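You operate a simulated robot arm through the tools that you are given. There is no shell and no other tool. Be economical: measure what you need, move in short steps, check, and stop when the job is done.

You are at the controls of a simulated two-armed robot. One attempt, no reset.

TASK
Pick up the beans tin with the earliest date from the corner worktop with one hand, pass it to the other hand and put it on the top of the low table. Set down upright: beans tin.
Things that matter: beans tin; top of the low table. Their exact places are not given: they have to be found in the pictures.

Only the result counts: the job must be done as asked and must still hold three seconds after the hand-in. Knocking over, shifting, dropping, spilling or breaking anything else fails it.

THE ROBOT
Two 6-joint arms with two-finger parallel grippers on one trunk, on a base that drives. Base frame: it is fixed to the floor where the robot stands at the start and does not move with it; the origin is under the middle of the robot, x ahead of it, y to its left, z up; the surface under the hand at the start is at about z = 900. Units: mm, rad, N and s.
The left shoulder is at the start at [-89, 177, 806], the right one opposite. With the tool pointing down near the work surface each hand reaches from about 100 to 680 mm from the robot's upright axis, wherever it stands, measured 20 degrees to its own side. Places, roughly: top of the low table [-4000, 1500, 400]. Payload 1.57 kg a hand.
The TCP of each hand is the grasp point between the finger pads, 30 mm short of the fingertips. In the tool frame z runs along the fingers and y along their closing line. The gripper opens to 80 mm. The fingers are 17 mm wide and 12 mm thick; the gripper's body (40 by 82 mm) begins 80 mm behind the TCP.
Orientation is told as [roll, pitch, yaw] about the base's x, y, z axes, in that order, counted from this pose: with the fingers straight down and closing along the base's y, the tool's x points along the base's -x, its y along +y and its z along -z.

THE INTERFACE
- The arms move only by the tool apply_moves. It takes "left_steps", "right_steps" or both (then of equal length, played together; a hand with none holds still); each is one flat list of numbers, 6 for each row, row after row: the shift along the tool's x, y, z in cm, then the turn, a rotation vector about the tool's x, y, z in rad. In form: [tx, ty, tz, wx, wy, wz, tx, ty, tz, wx, wy, wz, ...]. A call has 1 to 8 rows; each row shifts and turns the commanded pose from where the row before left it, along the tool's axes as they then stand. "left_claw" and "right_claw" are, for a hand that has rows, the closure, from 0 (fully open) to 1 (shut), set as the call begins (left out, the last holds). Rows are played at 5 a second. More than 50 mm and 0.15 rad between two rows, or a gripper value outside its range, and nothing of the call is played. Where a pose cannot be reached the arm comes as near as it can. A force on the tool above 40 N (or 10 N above the force at the start of the call, whichever is more), or a blocked arm, ends the call early, and 0.2 s more pass. Each finger travels about 72 mm/s and halts on what it meets, pressing with about 37 N; the grip force reading is that of the motor and also rises with nothing between the fingers. The clock runs only during rows and for 0.2 s after the last one: add rows that do not move to give the fingers time. It gives the time, the measured TCP pose, the force on the tool (base axes), the opening and the grip force at its end, in the units of the frame above (readings bear some noise), with the torque about the TCP (base axes, N m) and any sound that the robot's microphone picked up, and new pictures: "views" is both (left out), scene, wrist or none (wrist: the cameras of the hands that moved).
- Cameras (640 x 400 px; columns grow to the right, rows downward): "scene" is now at [33.6, -30.1, 1529.4]; the picture's right is [-0.39, -0.92, 0.00], its down [-0.68, 0.28, -0.68] and it looks along [0.62, -0.26, -0.74] (base axes); focal length 267 px, centre (320, 200). "left" rides on the left gripper at [72, 7, -122] in its tool frame; the picture's right is [-0.09, 1.00, 0.00], its down [-0.84, -0.08, -0.54] and it looks along [-0.54, -0.05, 0.84] (tool axes); focal length 238 px, centre (320, 200). "right" rides on the right gripper at [72, -7, -122] in its tool frame; the picture's right is [0.09, 1.00, 0.00], its down [-0.84, 0.08, -0.54] and it looks along [-0.54, 0.05, 0.84] (tool axes); focal length 238 px, centre (320, 200).
- lift_body(by): slides the trunk up (or, below 0, down) by that many mm; the arms and the scene camera ride with it, the base frame stays. It gives what a move gives, with no picture.
- drive_base(legs): drives the robot by 1 to 6 legs, each [ahead, left, turn to the left] in mm, mm and rad, along the robot's own axes; the way and the turn of a leg run together, so that a leg with both is an arc; at most 1500 mm and 3.142 rad a leg. The arms and the cameras ride along, it lands a little off, and it stops where it bumps. It gives what a move gives, and a new picture of the scene camera.
- turn_head(pan, tilt): turns the head with the scene camera to pan (to the left, within 2.496 rad either way) and tilt (down, from -0.506 to 1.204), counted from straight ahead of the robot. It gives what a move gives, and a new picture of the scene camera.
- pixel_to_xyz(camera, pixels): for up to 12 pixels [column, row] of the newest picture of that camera ("zoom" is the newest enlarged one), the place [x, y, z] in the base frame of the surface seen there, good to about 2 mm. The clock stands still meanwhile.
- inspect(camera, box): a new picture of the part [left, top, right, bottom] of that camera's present view, enlarged. The clock stands still meanwhile.
- sign_off(): hands the job in; it is judged then, once.

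Go step by step. Measure first, check grasps and placings, and put right what went wrong. The budget is 80 turns and 260 pictures, counting those below and the enlarged ones. Unless the task says otherwise, let go and move clear before handing in, and close with one line.

The tools are called after "Request:" as name(argument=value, ...) on one line, values as JSON. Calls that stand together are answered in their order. apply_moves: Moves the arms, as the interface text tells. Its arguments: {"type":"object","properties":{"left_steps":{"type":"array"},"left_claw":{"type":"number"},"right_steps":{"type":"array"},"right_claw":{"type":"number"},"views":{"type":"string","enum":["both","scene","wrist","none"]}},"required":[]} The other tools are called the same way: lift_body (by) slides the trunk up or down; drive_base (legs) drives the base; turn_head (pan, tilt) turns the head that bears the scene camera; pixel_to_xyz (camera, pixels) gives the place of the surface under pixels of a picture; inspect (camera, box) takes an enlarged picture of a part of a camera's view; sign_off () hands the job in.

At the start:

```text
clock: 0.0
left_tool_pos: [455.2, 19.0, 1104.9]
left_ee_rot: [0.0, 0.0, 0.001]
left_force: [0.2, -0.9, -0.3]
left_torque: [-0.01, 0.0, 0.0]
left_width: 80.0
left_finger_force: 0.1
right_tool_pos: [457.2, -333.3, 1120.4]
right_ee_rot: [0.0, 0.001, 0.0]
right_force: [0.8, 0.0, -0.4]
right_torque: [0.01, 0.01, 0.0]
right_width: 80.1
right_finger_force: 0.2
trunk travel left (down, up): [-250.0, 78.0]
robot x, y, heading: [-2.2, -0.1, 0.005]
head pan, tilt: [-0.396, 0.826]
```

scene: 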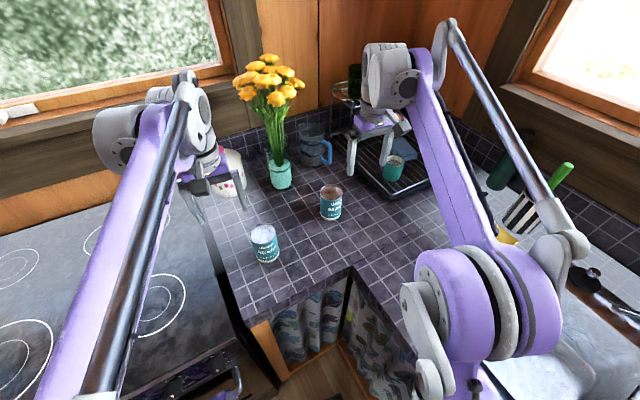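
right: 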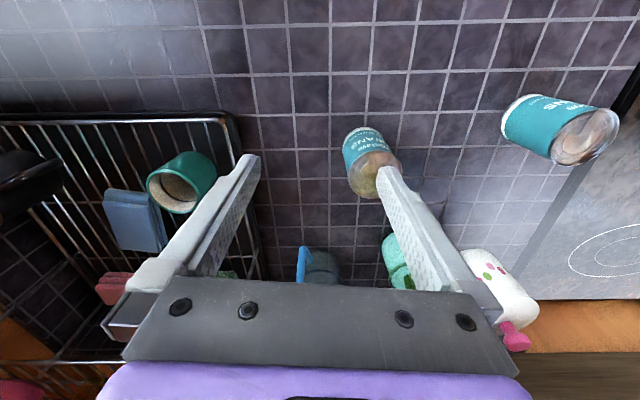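
left: 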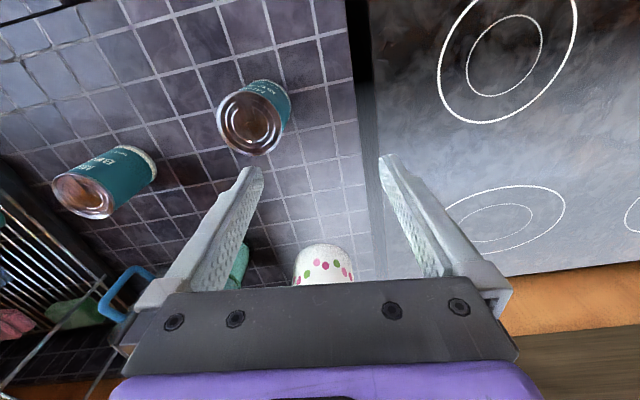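

The scene shows two teal tins, at about (264,244) and (331,202). I'll zoom in to read the dates and measure both places.

Request:
inspect(camera="scene", box=[235, 170, 363, 270])

Request:
inspect(camera="right", box=[320, 80, 640, 210])

Request:
pixel_to_xyz(camera="scene", pixels=[[264, 232], [265, 250], [331, 192], [331, 208], [300, 240], [394, 168], [280, 175], [225, 200]])

```text
4.00 times, centred on (299, 220) of scene
```

zoom: 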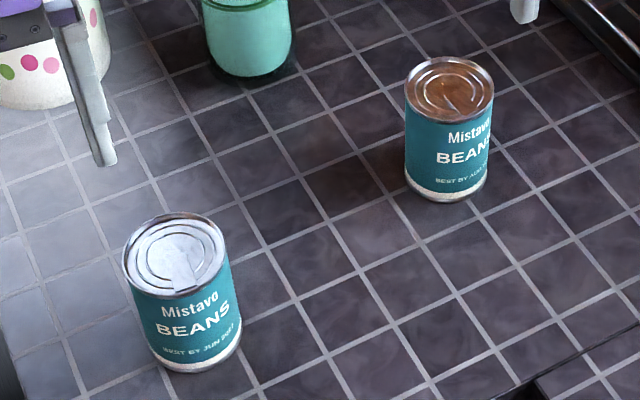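

```text
2.00 times, centred on (480, 145) of right
```

zoom: 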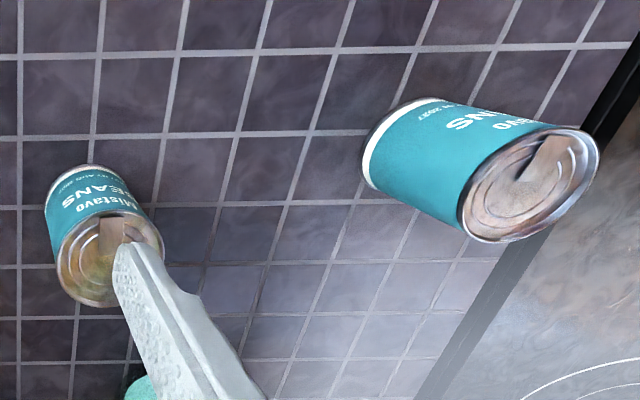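

```text
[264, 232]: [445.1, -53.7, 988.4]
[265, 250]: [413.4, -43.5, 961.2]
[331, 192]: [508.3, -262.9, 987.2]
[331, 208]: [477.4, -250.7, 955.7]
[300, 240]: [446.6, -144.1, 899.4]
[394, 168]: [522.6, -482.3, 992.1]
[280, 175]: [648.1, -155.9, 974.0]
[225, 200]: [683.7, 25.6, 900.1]
```

The near tin reads "JUN 2027" and the far one "AUG ..", with the year hidden. I'll zoom in further.

Request:
inspect(camera="scene", box=[315, 205, 347, 225])

Request:
inspect(camera="scene", box=[246, 245, 286, 270])

Request:
inspect(camera="right", box=[335, 115, 399, 155])

Request:
inspect(camera="left", box=[40, 130, 168, 210])

```text
16.00 times, centred on (331, 215) of scene
```

zoom: 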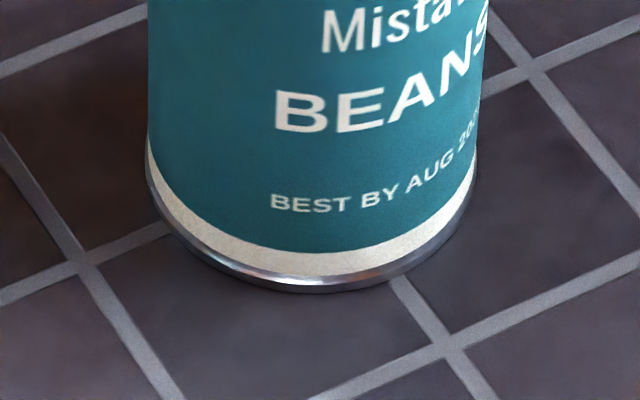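

```text
16.00 times, centred on (266, 258) of scene
```

zoom: 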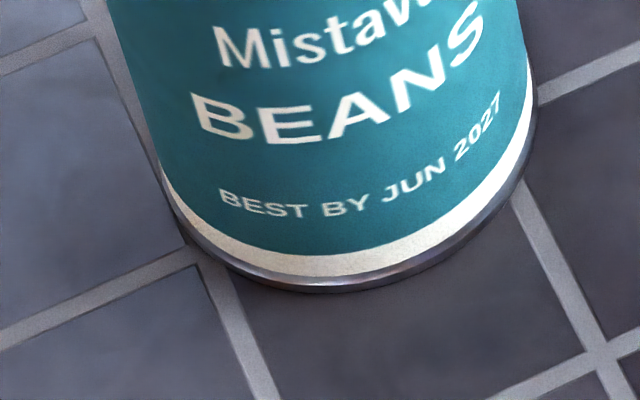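

```text
10.00 times, centred on (367, 135) of right
```

zoom: 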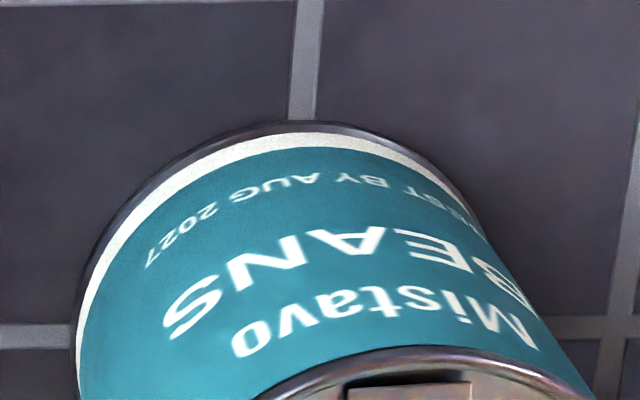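

```text
5.00 times, centred on (104, 170) of left
```

zoom: 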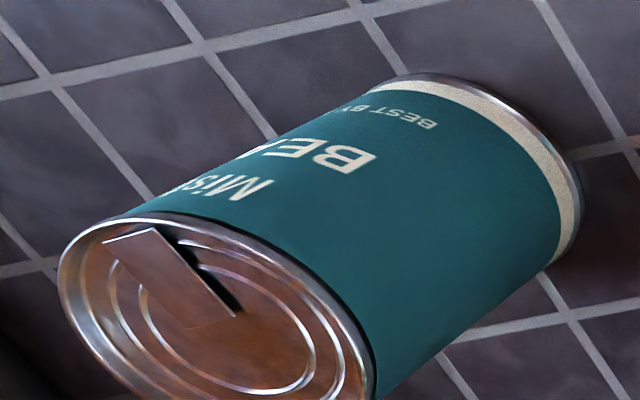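

The near tin (zoom: "JUN 2027") beats "AUG 2027", so it's the target. I'll zoom in on it to measure the rim precisely.

Request:
inspect(camera="scene", box=[232, 215, 296, 275])

Request:
pixel_to_xyz(camera="scene", pixels=[[340, 275], [349, 262], [300, 300], [270, 310], [228, 290], [215, 250], [190, 230]])

```text
6.67 times, centred on (264, 245) of scene
```

zoom: 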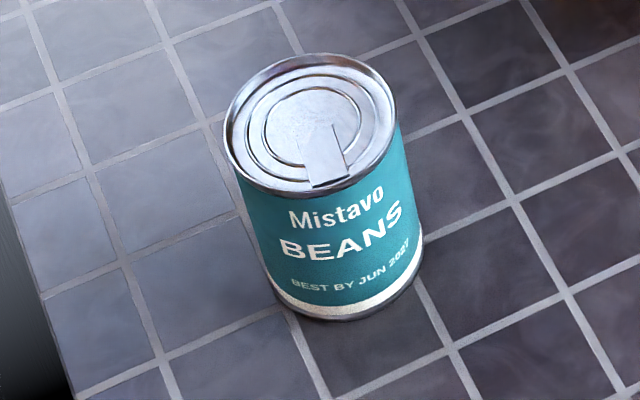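

```text
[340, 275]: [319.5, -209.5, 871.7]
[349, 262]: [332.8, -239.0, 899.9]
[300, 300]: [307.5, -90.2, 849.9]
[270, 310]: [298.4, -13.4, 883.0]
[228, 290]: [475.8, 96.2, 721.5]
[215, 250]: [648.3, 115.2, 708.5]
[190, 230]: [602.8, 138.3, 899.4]
```

Now the rim extremes: left (226,128), right (394,110), far (310,58), near (314,192).

Request:
pixel_to_xyz(camera="zoom", pixels=[[229, 130], [392, 112], [308, 60], [313, 193], [310, 122], [275, 280], [420, 255], [345, 318], [345, 300], [345, 240]])

Request:
turn_head(pan=0.3, tilt=0.85)

```text
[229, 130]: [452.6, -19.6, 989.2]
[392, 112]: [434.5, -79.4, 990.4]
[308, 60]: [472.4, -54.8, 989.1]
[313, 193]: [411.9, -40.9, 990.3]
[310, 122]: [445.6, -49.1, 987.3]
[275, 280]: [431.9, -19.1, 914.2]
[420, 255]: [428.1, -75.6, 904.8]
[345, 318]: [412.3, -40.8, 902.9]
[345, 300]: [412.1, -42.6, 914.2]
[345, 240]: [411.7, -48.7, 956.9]
```

```text
clock: 1.1
left_tool_pos: [455.8, 18.8, 1105.4]
left_ee_rot: [0.0, 0.0, 0.001]
left_force: [0.4, -1.3, -0.7]
left_torque: [-0.01, 0.0, -0.03]
left_width: 80.2
left_finger_force: 0.0
right_tool_pos: [457.4, -332.7, 1120.1]
right_ee_rot: [0.001, 0.001, 0.0]
right_force: [-0.3, -0.3, 0.3]
right_torque: [-0.02, -0.01, 0.03]
right_width: 79.8
right_finger_force: 0.0
trunk travel left (down, up): [-250.0, 78.0]
robot x, y, heading: [1.5, -3.7, 0.002]
head pan, tilt: [0.3, 0.85]
```

scene: 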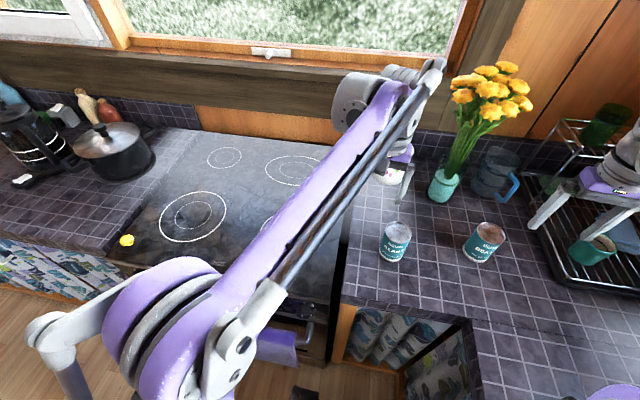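

The tin's centre is about (443,-49), its top at 990 and its diameter about 63. I'll look right to make sure no third tin is hidden behind the right arm.

Request:
turn_head(pan=-1.1, tilt=0.7)

```text
clock: 2.6
left_tool_pos: [456.3, 19.0, 1104.6]
left_ee_rot: [0.001, 0.001, 0.0]
left_force: [-0.7, 0.3, 0.1]
left_torque: [-0.04, 0.01, 0.02]
left_width: 80.0
left_finger_force: 0.0
right_tool_pos: [455.2, -332.4, 1119.6]
right_ee_rot: [-0.001, 0.0, 0.001]
right_force: [-0.3, -0.5, 0.0]
right_torque: [-0.01, 0.0, 0.01]
right_width: 79.9
right_finger_force: 0.1
trunk travel left (down, up): [-250.0, 78.0]
robot x, y, heading: [1.5, 1.8, 0.0]
head pan, tilt: [-1.1, 0.7]
```

scene: 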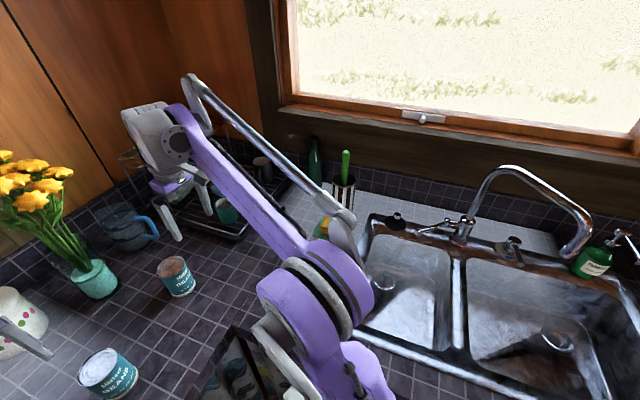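

Only two tins exist. I'll start with the left hand: back to about (340,-11,1105) and yaw -0.35.

Request:
apply_moves(left_steps=[3.9, -1, 0, 0, 0, 0, 3.9, -1, 0, 0, 0, 0, 3.8, -1, 0, 0, 0, 0, 0, 0, 0, 0, 0, 0.12, 0, 0, 0, 0, 0, 0.12, 0, 0, 0, 0, 0, 0.11], left_claw=0, views="none")

Request:
apply_moves(left_steps=[0, 0, 0, 0, -0.137, 0, 0, 0, 0, 0, -0.137, 0, 0, 0, 0, 0, -0.137, 0, 0, 0, 0, 0, -0.137, 0, 0, 0, 0, 0, -0.137, 0, 0, 0, 0, 0, -0.137, 0, 0, 0, 0, 0, -0.138, 0], views="wrist")

Request:
turn_head(pan=-0.2, tilt=0.85)

```text
clock: 4.0
left_tool_pos: [338.2, -9.6, 1105.2]
left_ee_rot: [0.0, -0.001, -0.353]
left_force: [0.0, -0.6, -0.4]
left_torque: [-0.02, 0.03, 0.0]
left_width: 79.9
left_finger_force: 0.0
right_tool_pos: [455.8, -334.0, 1119.5]
right_ee_rot: [-0.001, 0.001, 0.001]
right_force: [-0.4, 0.4, 0.1]
right_torque: [-0.02, -0.03, 0.01]
right_width: 79.8
right_finger_force: 0.0
trunk travel left (down, up): [-250.0, 78.0]
robot x, y, heading: [-0.5, 0.9, 0.003]
head pan, tilt: [-1.1, 0.7]
```

```text
clock: 5.6
left_tool_pos: [340.0, -10.7, 1106.1]
left_ee_rot: [0.001, -0.963, -0.352]
left_force: [-1.0, -0.1, -0.3]
left_torque: [-0.01, 0.0, -0.01]
left_width: 80.0
left_finger_force: 0.0
right_tool_pos: [457.2, -333.5, 1120.4]
right_ee_rot: [0.0, 0.0, 0.0]
right_force: [0.4, 0.2, -0.4]
right_torque: [-0.04, 0.02, 0.01]
right_width: 80.1
right_finger_force: 0.0
trunk travel left (down, up): [-250.0, 78.0]
robot x, y, heading: [1.9, -0.1, 0.002]
head pan, tilt: [-1.1, 0.7]
```

left: 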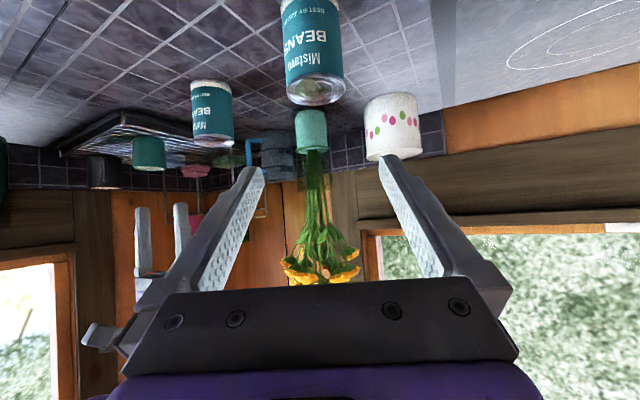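

```text
clock: 6.8
left_tool_pos: [340.0, -10.6, 1106.0]
left_ee_rot: [0.0, -0.96, -0.353]
left_force: [-0.1, 0.4, 0.6]
left_torque: [0.0, 0.0, 0.01]
left_width: 80.3
left_finger_force: 0.0
right_tool_pos: [455.8, -333.7, 1118.5]
right_ee_rot: [0.0, 0.001, 0.0]
right_force: [0.3, 0.0, 0.0]
right_torque: [-0.01, -0.03, 0.01]
right_width: 80.3
right_finger_force: 0.1
trunk travel left (down, up): [-250.0, 78.0]
robot x, y, heading: [3.5, 0.4, 0.002]
head pan, tilt: [-0.201, 0.85]
```

scene: 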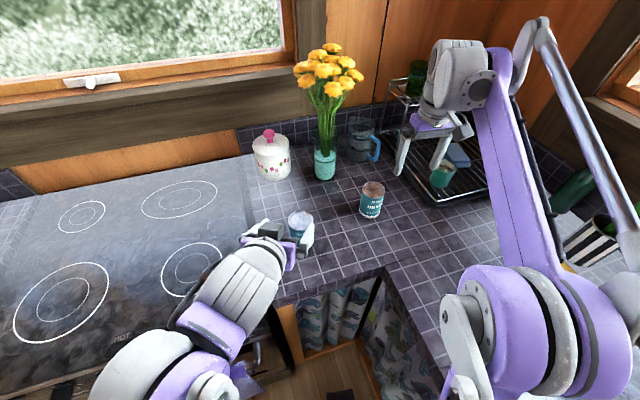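

The pose was reached with no trouble and the tin is centred between the fingers. Lowering straight down to z≈930.

Request:
apply_moves(left_steps=[3.583, 0, 2.51, 0, 0, 0, 3.583, 0, 2.51, 0, 0, 0, 3.583, 0, 2.51, 0, 0, 0, 3.583, 0, 2.51, 0, 0, 0])

```text
clock: 7.8
left_tool_pos: [339.1, -11.9, 925.5]
left_ee_rot: [0.0, -0.959, -0.348]
left_force: [-0.7, 0.0, 0.0]
left_torque: [0.01, -0.02, 0.01]
left_width: 80.0
left_finger_force: 0.0
right_tool_pos: [456.9, -333.8, 1120.6]
right_ee_rot: [0.0, 0.0, 0.001]
right_force: [-0.3, -0.4, 0.1]
right_torque: [-0.02, 0.0, 0.01]
right_width: 80.1
right_finger_force: 0.0
trunk travel left (down, up): [-250.0, 78.0]
robot x, y, heading: [-0.5, 2.4, -0.006]
head pan, tilt: [-0.201, 0.85]
```

scene: 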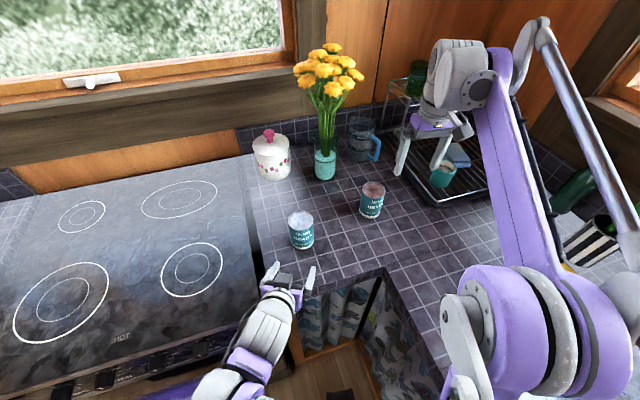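
left: 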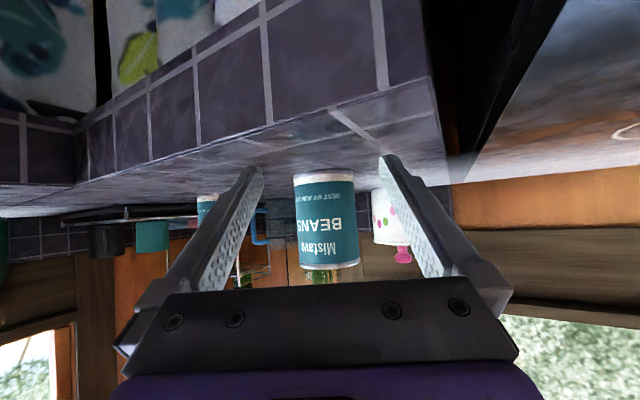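

The TCP is a little low at 925.5, so I'll raise it 6 mm and advance 110 mm horizontally; the lateral error is about 1 mm.

Request:
apply_moves(left_steps=[-0.49, 0, -0.344, 0, 0, 0, 0, 0, 0, 0, 0, 0, -2.11, 0, 3.01, 0, 0, 0, -2.11, 0, 3.01, 0, 0, 0, -2.11, 0, 3.01, 0, 0, 0, 0, 0, 0, 0, 0, 0])

```text
clock: 9.2
left_tool_pos: [442.7, -48.7, 936.7]
left_ee_rot: [-0.001, -0.961, -0.351]
left_force: [-0.5, -0.8, -1.1]
left_torque: [0.01, -0.05, -0.02]
left_width: 80.1
left_finger_force: 0.0
right_tool_pos: [456.2, -331.9, 1121.1]
right_ee_rot: [0.0, 0.0, 0.0]
right_force: [-0.8, -0.1, 0.4]
right_torque: [0.0, 0.0, 0.01]
right_width: 80.0
right_finger_force: 0.0
trunk travel left (down, up): [-250.0, 78.0]
robot x, y, heading: [3.4, 0.5, -0.003]
head pan, tilt: [-0.201, 0.85]
```

scene: 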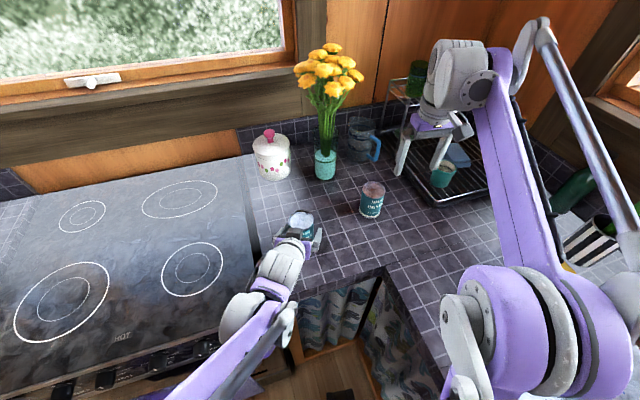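
left: 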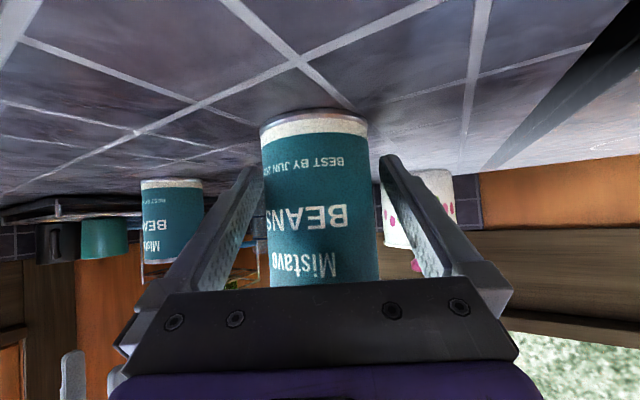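

The tin sits squarely between the fingers. I'll lower 5 mm to keep the grip low on the tin, then close.

Request:
apply_moves(left_steps=[0.41, 0, 0.287, 0, 0, 0, 0, 0, 0, 0, 0, 0], views="none")

Request:
apply_moves(left_steps=[0, 0, 0, 0, 0, 0, 0, 0, 0, 0, 0, 0, 0, 0, 0, 0, 0, 0, 0, 0, 0, 0, 0, 0], left_claw=1, views="wrist")

```text
clock: 9.8
left_tool_pos: [442.4, -48.3, 931.0]
left_ee_rot: [0.001, -0.961, -0.351]
left_force: [-0.8, -0.1, -1.0]
left_torque: [0.02, -0.03, 0.0]
left_width: 80.0
left_finger_force: 0.1
right_tool_pos: [455.6, -332.0, 1119.8]
right_ee_rot: [0.0, 0.001, 0.0]
right_force: [0.4, -0.2, 0.6]
right_torque: [0.03, 0.0, -0.02]
right_width: 79.8
right_finger_force: 0.0
trunk travel left (down, up): [-250.0, 78.0]
robot x, y, heading: [-1.5, -1.5, -0.0]
head pan, tilt: [-0.201, 0.85]
```

```text
clock: 10.8
left_tool_pos: [443.1, -49.5, 931.4]
left_ee_rot: [0.0, -0.96, -0.349]
left_force: [0.9, -0.2, 0.5]
left_torque: [-0.02, -0.03, -0.03]
left_width: 61.3
left_finger_force: 37.2
right_tool_pos: [457.2, -332.8, 1120.1]
right_ee_rot: [0.0, 0.0, 0.0]
right_force: [0.1, -0.7, 0.0]
right_torque: [-0.02, -0.01, 0.02]
right_width: 80.1
right_finger_force: 0.0
trunk travel left (down, up): [-250.0, 78.0]
robot x, y, heading: [3.2, -1.7, 0.0]
head pan, tilt: [-0.201, 0.85]
```

left: 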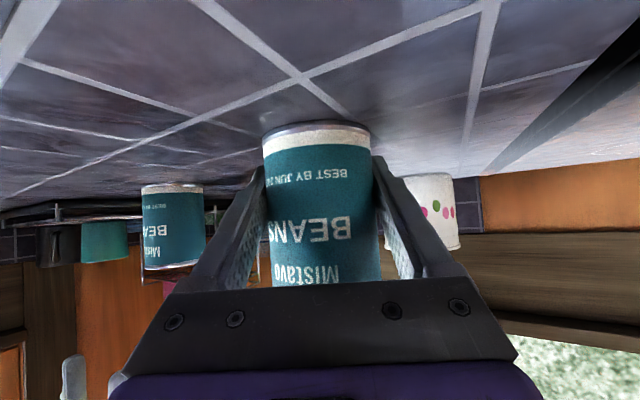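

The tin is gripped (width 61.3, force 37). I'll lift 120 mm and draw back 60 mm for the handover.

Request:
apply_moves(left_steps=[-3.276, 0, -2.296, 0, 0, 0, -3.276, 0, -2.296, 0, 0, 0, -3.276, 0, -2.296, 0, 0, 0, 1.72, 0, -2.46, 0, 0, 0, 1.72, 0, -2.46, 0, 0, 0, 0, 0, 0, 0, 0, 0])

```text
clock: 12.2
left_tool_pos: [388.4, -26.3, 1051.8]
left_ee_rot: [0.001, -0.959, -0.35]
left_force: [1.1, -0.1, -2.4]
left_torque: [0.03, -0.01, -0.02]
left_width: 60.9
left_finger_force: 36.8
right_tool_pos: [458.3, -334.3, 1119.9]
right_ee_rot: [0.001, 0.0, 0.0]
right_force: [0.4, 0.1, 0.1]
right_torque: [0.02, 0.05, 0.02]
right_width: 79.8
right_finger_force: 0.0
trunk travel left (down, up): [-250.0, 78.0]
robot x, y, heading: [1.5, -0.9, -0.001]
head pan, tilt: [-0.201, 0.85]
```

scene: 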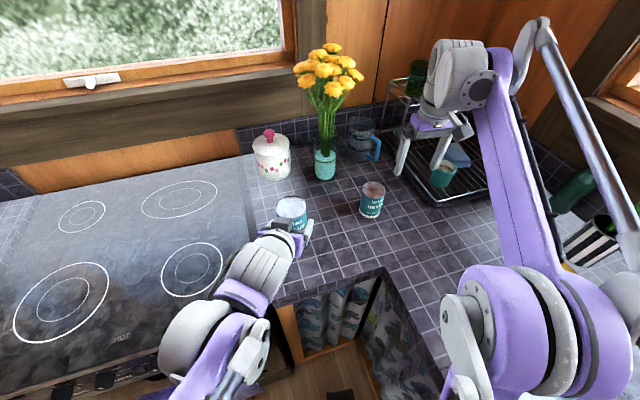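
left: 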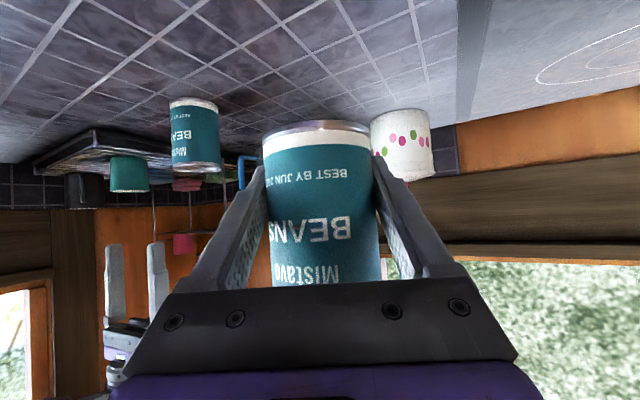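

The tin is held level with its top at about z≈1110. I'll bring the right hand above it at z≈1215, with matching yaw -0.35.

Request:
apply_moves(right_steps=[0, 0, -4.75, 0, 0, 0, 0, 0, -4.75, 0, 0, 0, 0, 0, 0, 0, 0, 0.12, 0, 0, 0, 0, 0, 0.12, 0, 0, 0, 0, 0, 0.11], right_claw=0, views="none")

Request:
apply_moves(right_steps=[2.425, 3.767, 0, 0, 0, 0, 2.425, 3.767, 0, 0, 0, 0, 2.425, 3.767, 0, 0, 0, 0, 2.425, 3.767, 0, 0, 0, 0, 2.425, 3.767, 0, 0, 0, 0, 2.425, 3.767, 0, 0, 0, 0, 2.425, 3.767, 0, 0, 0, 0])

```text
clock: 13.4
left_tool_pos: [389.4, -27.0, 1052.6]
left_ee_rot: [-0.003, -0.959, -0.35]
left_force: [-0.4, -0.1, -3.4]
left_torque: [-0.04, -0.02, 0.0]
left_width: 61.4
left_finger_force: 37.1
right_tool_pos: [456.8, -331.6, 1215.8]
right_ee_rot: [-0.001, -0.001, -0.352]
right_force: [1.0, -0.1, 0.3]
right_torque: [0.01, -0.02, -0.01]
right_width: 79.7
right_finger_force: 0.0
trunk travel left (down, up): [-250.0, 78.0]
robot x, y, heading: [2.1, -0.6, -0.003]
head pan, tilt: [-0.201, 0.85]
```

```text
clock: 15.0
left_tool_pos: [389.6, -25.4, 1052.6]
left_ee_rot: [-0.001, -0.961, -0.349]
left_force: [0.9, 0.7, -3.1]
left_torque: [-0.02, -0.04, -0.05]
left_width: 61.5
left_finger_force: 37.1
right_tool_pos: [386.6, -26.9, 1214.7]
right_ee_rot: [-0.002, 0.0, -0.351]
right_force: [-0.4, 0.7, -0.2]
right_torque: [-0.03, -0.02, 0.02]
right_width: 79.8
right_finger_force: 0.1
trunk travel left (down, up): [-250.0, 78.0]
robot x, y, heading: [-3.1, -3.8, -0.003]
head pan, tilt: [-0.201, 0.85]
```

scene: 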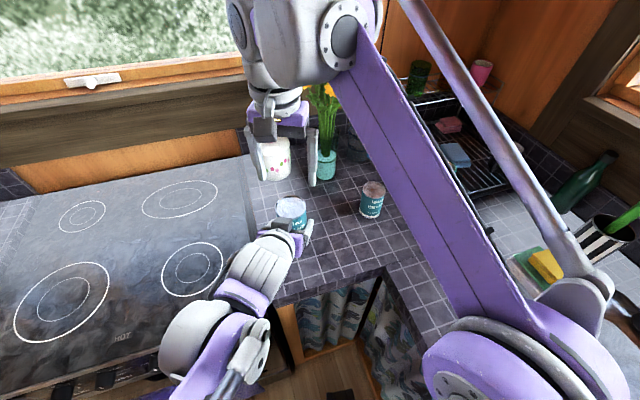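
right: 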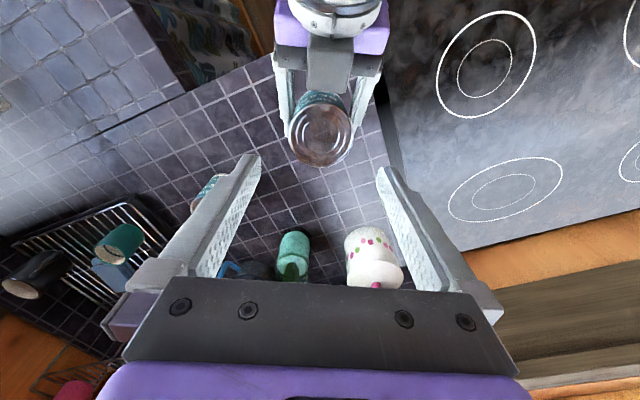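

The tin top shows at about (321,137) in the right camera. I'll measure its rim before coming down.

Request:
pixel_to_xyz(camera="right", pixels=[[292, 133], [349, 136], [321, 106], [319, 163], [320, 137]])

```text
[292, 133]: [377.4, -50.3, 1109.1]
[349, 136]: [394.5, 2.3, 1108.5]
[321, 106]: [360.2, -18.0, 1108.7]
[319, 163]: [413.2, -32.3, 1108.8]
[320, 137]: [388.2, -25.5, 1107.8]
```

The tin centre is (387,-25) with its top at 1109, lined up within 2 mm. Lowering the right hand 110 mm to z≈1104.

Request:
apply_moves(right_steps=[0, 0.2, 3.6, 0, 0, 0, 0, 0, 3.6, 0, 0, 0, 0, 0, 2.6, 0, 0, 0, 0, 0, 1.2, 0, 0, 0, 0, 0, 0, 0, 0, 0])

```text
clock: 16.2
left_tool_pos: [388.5, -26.3, 1051.9]
left_ee_rot: [0.001, -0.96, -0.351]
left_force: [-0.4, -0.2, -3.0]
left_torque: [-0.03, 0.02, 0.0]
left_width: 61.5
left_finger_force: 37.7
right_tool_pos: [387.9, -24.9, 1106.6]
right_ee_rot: [0.001, 0.001, -0.352]
right_force: [-0.1, 0.0, 0.5]
right_torque: [-0.01, 0.01, -0.01]
right_width: 80.1
right_finger_force: 0.1
trunk travel left (down, up): [-250.0, 78.0]
robot x, y, heading: [0.9, -0.4, 0.005]
head pan, tilt: [-0.201, 0.85]
```

scene: 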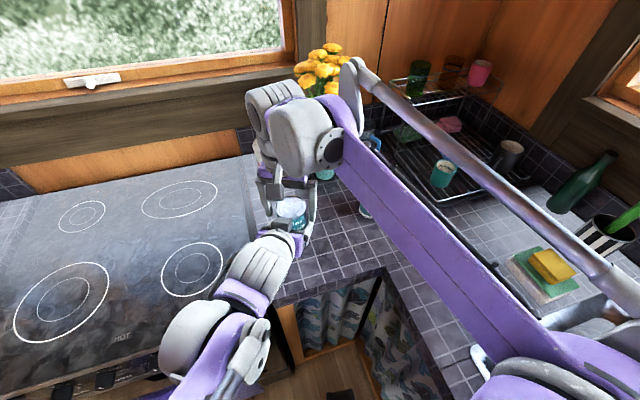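
right: 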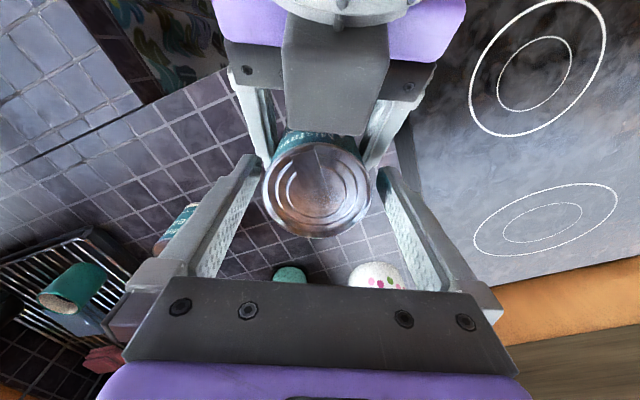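

The right fingers straddle the tin top with clearance above the left fingers. Closing the right hand.

Request:
apply_moves(right_steps=[0, 0, 0, 0, 0, 0, 0, 0, 0, 0, 0, 0, 0, 0, 0, 0, 0, 0, 0, 0, 0, 0, 0, 0], right_claw=1, views="both")

```text
clock: 17.2
left_tool_pos: [389.0, -26.7, 1050.8]
left_ee_rot: [0.001, -0.96, -0.353]
left_force: [5.1, 20.1, 4.2]
left_torque: [-0.85, 0.08, 0.11]
left_width: 61.4
left_finger_force: 37.2
right_tool_pos: [388.0, -25.1, 1106.3]
right_ee_rot: [-0.003, 0.001, -0.351]
right_force: [-5.6, -19.3, -4.3]
right_torque: [-0.19, 0.24, -0.15]
right_width: 61.1
right_finger_force: 37.2
trunk travel left (down, up): [-250.0, 78.0]
robot x, y, heading: [2.1, -0.2, 0.003]
head pan, tilt: [-0.201, 0.85]
```

scene: 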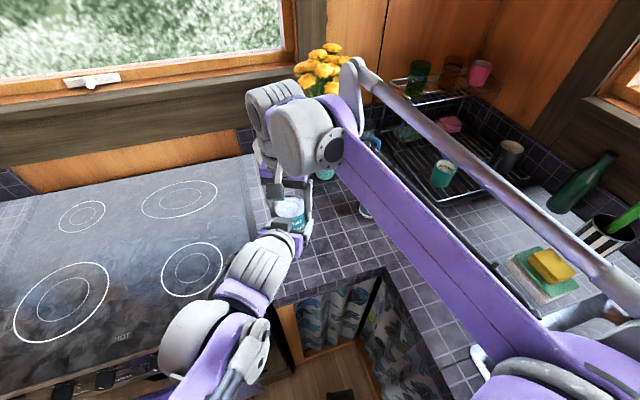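
right: 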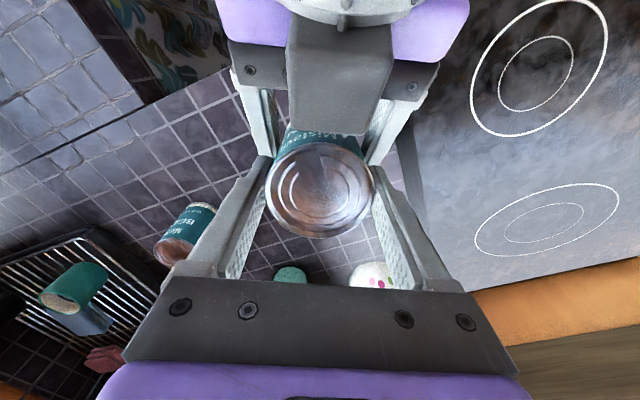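

Both hands hold the tin (right width 61.1, force 37). Opening the left hand.

Request:
apply_moves(left_steps=[0, 0, 0, 0, 0, 0, 0, 0, 0, 0, 0, 0, 0, 0, 0, 0, 0, 0], left_claw=0, views="none")

```text
clock: 18.0
left_tool_pos: [389.4, -25.6, 1053.0]
left_ee_rot: [0.0, -0.96, -0.351]
left_force: [0.0, -0.9, -0.5]
left_torque: [-0.03, 0.0, 0.02]
left_width: 80.1
left_finger_force: 0.0
right_tool_pos: [387.5, -24.4, 1106.7]
right_ee_rot: [-0.001, 0.0, -0.35]
right_force: [-0.1, 0.3, 0.1]
right_torque: [0.01, -0.01, -0.01]
right_width: 61.4
right_finger_force: 36.8
trunk travel left (down, up): [-250.0, 78.0]
robot x, y, heading: [2.4, 1.2, 0.003]
head pan, tilt: [-0.201, 0.85]
```

The left hand is open. Retreating it 120 mm horizontally and checking that the right still has the tin.

Request:
apply_moves(left_steps=[2.3, 0, -3.28, 0, 0, 0, 2.3, 0, -3.28, 0, 0, 0, 2.3, 0, -3.28, 0, 0, 0, 0, 0, 0, 0, 0, 0], views="both")

```text
clock: 19.0
left_tool_pos: [275.8, 11.3, 1050.6]
left_ee_rot: [0.0, -0.96, -0.35]
left_force: [0.2, 0.4, 1.1]
left_torque: [0.02, 0.03, 0.0]
left_width: 79.9
left_finger_force: 0.0
right_tool_pos: [388.2, -23.4, 1106.6]
right_ee_rot: [0.0, 0.001, -0.35]
right_force: [0.2, -0.6, -0.2]
right_torque: [-0.01, 0.05, -0.01]
right_width: 61.4
right_finger_force: 37.1
trunk travel left (down, up): [-250.0, 78.0]
robot x, y, heading: [1.8, 0.4, 0.002]
head pan, tilt: [-0.201, 0.85]
```

scene: 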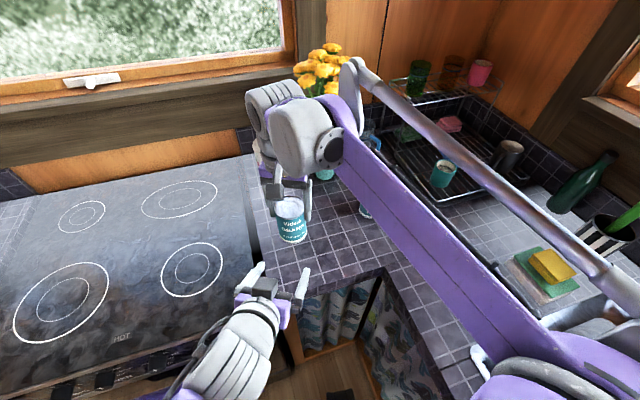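
left: 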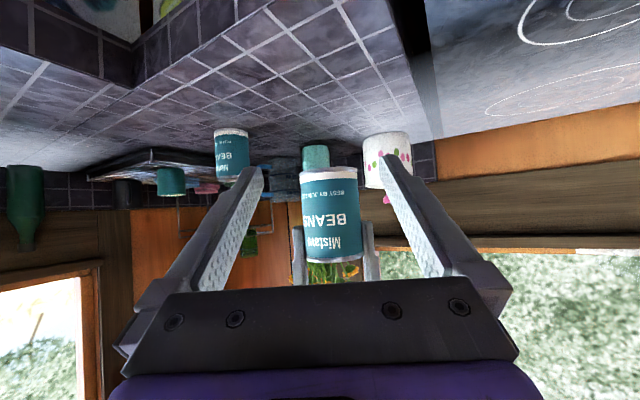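

The tin hangs upright in the right hand. I'll swing the left hand aside and lift and tuck the right in before driving.

Request:
apply_moves(left_steps=[0.92, 4.38, -1.31, 0, 0, 0, 0.92, 4.38, -1.31, 0, 0, 0, 0.92, 4.38, -1.31, 0, 0, 0, 0, 0, 0, 0, 0, 0, 0, 0, 0, 0, 0, 0, 0, 0, 0, 0, 0, 0, 0, 0, 0, 0, 0, 0], right_steps=[0, 0, -3, 0, 0, 0, 0, 0, -3, 0, 0, 0, 0, 0, -3, 0, 0, 0, 1.47, -4, 0, 0, 0, 0, 1.47, -4, 0, 0, 0, 0, 1.47, -4, 0, 0, 0, 0, 1.47, -4, 0, 0, 0, 0], views="none")

Request:
turn_head(pan=2.49, tilt=0.35)

Request:
turn_head(pan=1.4, tilt=0.5)

Request:
turn_head(pan=-2.3, tilt=0.5)

```text
clock: 20.6
left_tool_pos: [289.8, 152.3, 1048.1]
left_ee_rot: [0.0, -0.96, -0.352]
left_force: [-0.3, 0.0, -0.1]
left_torque: [0.0, 0.0, -0.03]
left_width: 80.2
left_finger_force: 0.1
left hand out of reach, approached as far as the arm can: row 2
right_tool_pos: [276.1, -155.5, 1195.2]
right_ee_rot: [0.002, 0.001, -0.349]
right_force: [-0.4, 0.6, -2.6]
right_torque: [0.0, -0.05, 0.02]
right_width: 61.0
right_finger_force: 37.2
trunk travel left (down, up): [-250.0, 78.0]
robot x, y, heading: [0.1, 3.1, 0.002]
head pan, tilt: [-0.201, 0.85]
```

```text
clock: 23.0
left_tool_pos: [289.0, 153.4, 1048.6]
left_ee_rot: [0.0, -0.959, -0.352]
left_force: [0.1, 0.1, 0.0]
left_torque: [0.01, 0.02, -0.02]
left_width: 80.2
left_finger_force: 0.1
right_tool_pos: [276.7, -154.6, 1194.1]
right_ee_rot: [0.002, 0.0, -0.353]
right_force: [0.9, -0.6, -3.0]
right_torque: [0.0, -0.02, -0.02]
right_width: 61.1
right_finger_force: 37.5
trunk travel left (down, up): [-250.0, 78.0]
robot x, y, heading: [1.6, -0.3, 0.001]
head pan, tilt: [2.491, 0.351]
```

scene: 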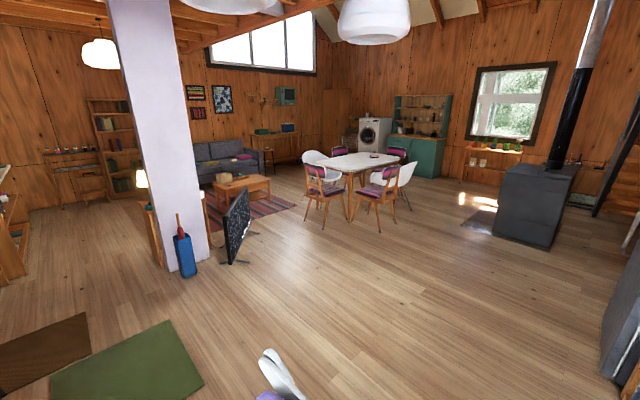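

```text
clock: 24.3
left_tool_pos: [291.2, 153.0, 1048.3]
left_ee_rot: [0.0, -0.959, -0.352]
left_force: [-0.1, -0.3, -0.9]
left_torque: [-0.04, 0.01, 0.01]
left_width: 80.0
left_finger_force: 0.1
right_tool_pos: [276.9, -154.4, 1194.0]
right_ee_rot: [-0.001, -0.001, -0.35]
right_force: [0.3, -0.4, -2.4]
right_torque: [0.0, 0.03, 0.0]
right_width: 61.0
right_finger_force: 36.9
trunk travel left (down, up): [-250.0, 78.0]
robot x, y, heading: [1.6, -0.8, 0.004]
head pan, tilt: [1.4, 0.499]
```

scene: 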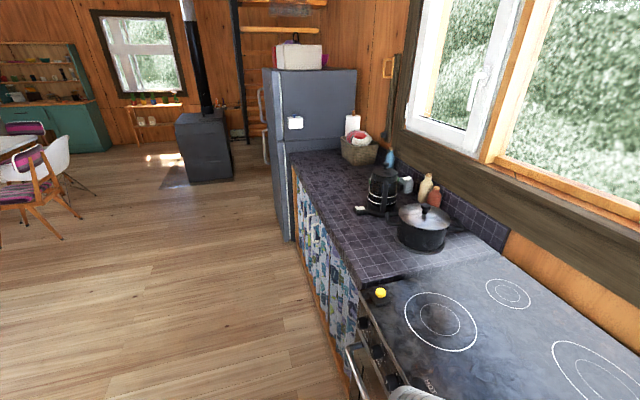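

```text
clock: 27.4
left_tool_pos: [288.9, 153.1, 1047.7]
left_ee_rot: [0.002, -0.962, -0.351]
left_force: [-0.3, 0.5, -0.2]
left_torque: [0.0, 0.02, 0.01]
left_width: 79.8
left_finger_force: 0.1
right_tool_pos: [279.0, -154.1, 1194.1]
right_ee_rot: [-0.002, 0.0, -0.351]
right_force: [0.2, -0.1, -2.4]
right_torque: [0.01, -0.02, -0.02]
right_width: 61.1
right_finger_force: 37.3
trunk travel left (down, up): [-250.0, 78.0]
robot x, y, heading: [0.6, 0.8, -0.0]
head pan, tilt: [-2.3, 0.499]
```

scene: 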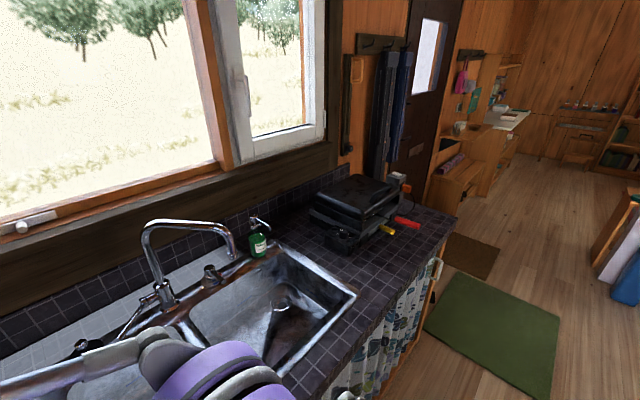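

The tin is secure (weight reading -2.5 N). The low table is the coffee table by the sofa; I'll back away from the corner, turn around and look.

Request:
drive_base(legs=[[-800, 0, 0], [0, 0, 2.78]])

Request:
turn_head(pan=0, tilt=0.3)

```text
clock: 38.2
left_tool_pos: [-1142.8, -53.3, 1049.1]
left_ee_rot: [0.001, -0.96, 2.424]
left_force: [-0.2, 0.6, 0.4]
left_torque: [-0.02, 0.0, 0.01]
left_width: 79.9
left_finger_force: 0.0
right_tool_pos: [-1019.9, 231.4, 1195.2]
right_ee_rot: [0.001, 0.0, 2.425]
right_force: [0.5, 0.9, -2.8]
right_torque: [-0.01, -0.01, -0.02]
right_width: 61.2
right_finger_force: 37.6
trunk travel left (down, up): [-250.0, 78.0]
robot x, y, heading: [-815.2, -9.9, 2.78]
head pan, tilt: [-2.3, 0.499]
```

scene: 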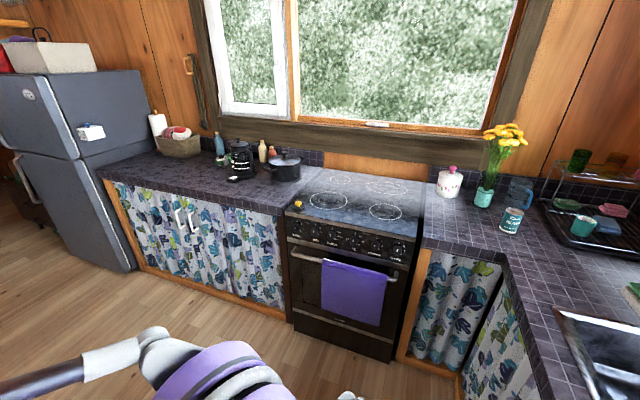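

```text
clock: 40.3
left_tool_pos: [-1142.8, -52.7, 1047.4]
left_ee_rot: [-0.001, -0.961, 2.428]
left_force: [0.6, -0.7, -0.2]
left_torque: [0.02, -0.01, 0.02]
left_width: 80.2
left_finger_force: 0.0
right_tool_pos: [-1020.5, 232.2, 1195.0]
right_ee_rot: [0.001, 0.001, 2.428]
right_force: [0.2, -0.3, -2.7]
right_torque: [-0.02, -0.04, 0.01]
right_width: 61.0
right_finger_force: 36.7
trunk travel left (down, up): [-250.0, 78.0]
robot x, y, heading: [-820.1, -10.5, 2.776]
head pan, tilt: [0.0, 0.3]
```

scene: 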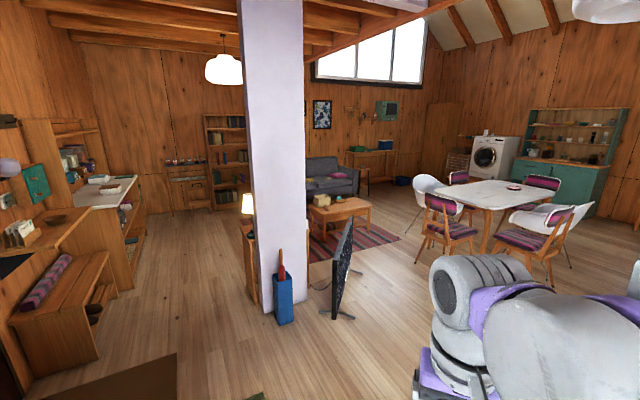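

The coffee table shows at about (335,208); the pillar, TV and chairs flank the way to it. I'll measure all of these.

Request:
pixel_to_xyz(camera="scene", pixels=[[345, 208], [312, 210], [370, 203], [338, 220], [340, 197], [352, 315], [332, 318], [285, 318], [428, 262], [420, 232], [396, 238], [321, 200]])

Request:
inspect(camera="scene", box=[270, 150, 430, 330])

```text
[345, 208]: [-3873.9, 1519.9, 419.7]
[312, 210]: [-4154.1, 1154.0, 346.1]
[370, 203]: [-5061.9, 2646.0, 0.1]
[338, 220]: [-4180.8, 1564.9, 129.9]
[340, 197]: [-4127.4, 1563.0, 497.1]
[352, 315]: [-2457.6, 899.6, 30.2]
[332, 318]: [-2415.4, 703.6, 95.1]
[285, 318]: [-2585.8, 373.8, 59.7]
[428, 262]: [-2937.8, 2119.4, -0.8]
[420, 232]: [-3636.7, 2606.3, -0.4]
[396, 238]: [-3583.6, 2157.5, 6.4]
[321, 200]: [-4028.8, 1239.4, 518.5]
```

```text
2.22 times, centred on (350, 240) of scene
```

zoom: 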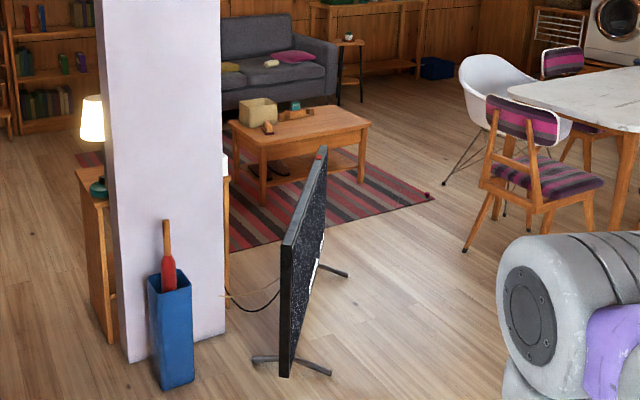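

Request:
pixel_to_xyz(camera="zoom", pixels=[[265, 140], [368, 125], [320, 108], [345, 125], [300, 136], [285, 138], [345, 276], [330, 372], [462, 250], [430, 198], [320, 160], [243, 135]])

```text
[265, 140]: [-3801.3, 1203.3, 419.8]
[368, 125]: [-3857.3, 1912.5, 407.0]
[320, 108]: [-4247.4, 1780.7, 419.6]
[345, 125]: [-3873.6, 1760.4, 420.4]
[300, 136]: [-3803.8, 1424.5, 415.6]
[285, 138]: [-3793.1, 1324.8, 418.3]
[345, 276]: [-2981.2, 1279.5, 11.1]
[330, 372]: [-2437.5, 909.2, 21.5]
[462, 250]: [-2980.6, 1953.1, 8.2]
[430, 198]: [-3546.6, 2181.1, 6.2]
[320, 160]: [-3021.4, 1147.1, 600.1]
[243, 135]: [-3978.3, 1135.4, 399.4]
```

The table top is at z≈420, its front edge at x≈-3795 and y 1200–1910, with the right end (y>1600) free. The gap is between the TV foot (-2981,1280) and the chair leg (-2981,1953); I'll first drive to about (-1900,1620) facing -x.

Request:
drive_base(legs=[[794, -560, 0], [794, -560, 0], [0, 0, 0.366]])

Request:
turn_head(pan=0, tilt=0.5)

```text
clock: 51.7
left_tool_pos: [-2191.5, 1448.1, 1048.9]
left_ee_rot: [-0.001, -0.96, 2.761]
left_force: [0.3, -0.6, -0.1]
left_torque: [-0.02, 0.03, 0.0]
left_width: 80.1
left_finger_force: 0.0
right_tool_pos: [-2169.1, 1754.9, 1194.7]
right_ee_rot: [0.0, -0.002, 2.761]
right_force: [0.0, 0.2, -1.9]
right_torque: [0.02, -0.04, -0.02]
right_width: 61.1
right_finger_force: 37.3
trunk travel left (down, up): [-250.0, 78.0]
robot x, y, heading: [-1895.5, 1593.4, 3.111]
head pan, tilt: [0.0, 0.3]
```

scene: 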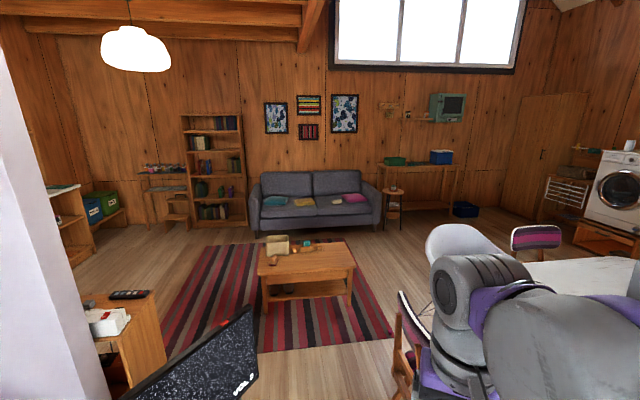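

```text
clock: 52.4
left_tool_pos: [-2191.5, 1446.9, 1048.2]
left_ee_rot: [-0.001, -0.96, 2.763]
left_force: [0.1, -0.5, 0.3]
left_torque: [-0.01, 0.0, 0.0]
left_width: 79.9
left_finger_force: 0.1
right_tool_pos: [-2169.4, 1753.7, 1194.4]
right_ee_rot: [-0.001, 0.0, 2.761]
right_force: [0.0, 0.1, -1.7]
right_torque: [0.0, 0.02, -0.01]
right_width: 61.4
right_finger_force: 37.2
trunk travel left (down, up): [-250.0, 78.0]
robot x, y, heading: [-1898.1, 1589.9, 3.112]
head pan, tilt: [0.0, 0.499]
```

scene: 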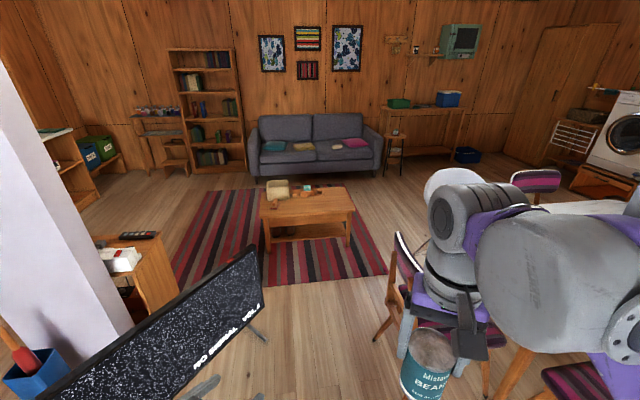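

Now the TV foot tip (265,340), chair leg (376,338) and chair back (398,240) frame the gap. I'll measure them, along with the table.

Request:
pixel_to_xyz(camera="scene", pixels=[[265, 341], [376, 339], [398, 236], [389, 290], [262, 268], [219, 378], [266, 219], [352, 212], [343, 190], [320, 205], [335, 200], [304, 188]])

Request:
inspect(camera="scene", box=[200, 160, 460, 400])

```text
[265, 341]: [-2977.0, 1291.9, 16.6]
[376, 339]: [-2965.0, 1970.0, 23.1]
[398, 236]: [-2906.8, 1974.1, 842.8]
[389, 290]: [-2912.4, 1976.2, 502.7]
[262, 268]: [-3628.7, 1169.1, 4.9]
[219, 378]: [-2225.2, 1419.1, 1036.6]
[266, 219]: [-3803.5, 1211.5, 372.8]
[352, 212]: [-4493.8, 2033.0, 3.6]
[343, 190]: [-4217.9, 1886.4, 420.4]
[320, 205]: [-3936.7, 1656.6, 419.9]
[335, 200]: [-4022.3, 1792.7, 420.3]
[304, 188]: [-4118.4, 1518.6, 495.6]
```

```text
1.67 times, centred on (330, 280) of scene
```

zoom: 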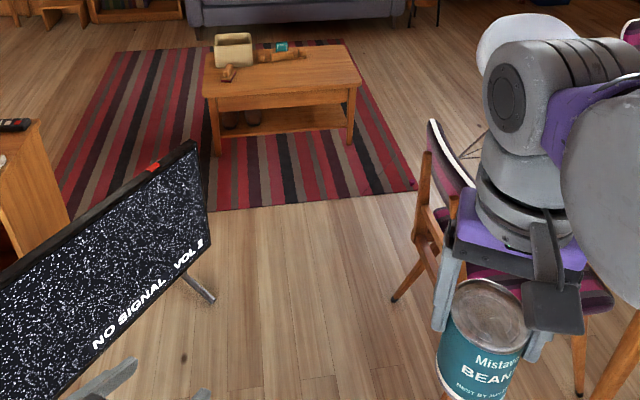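

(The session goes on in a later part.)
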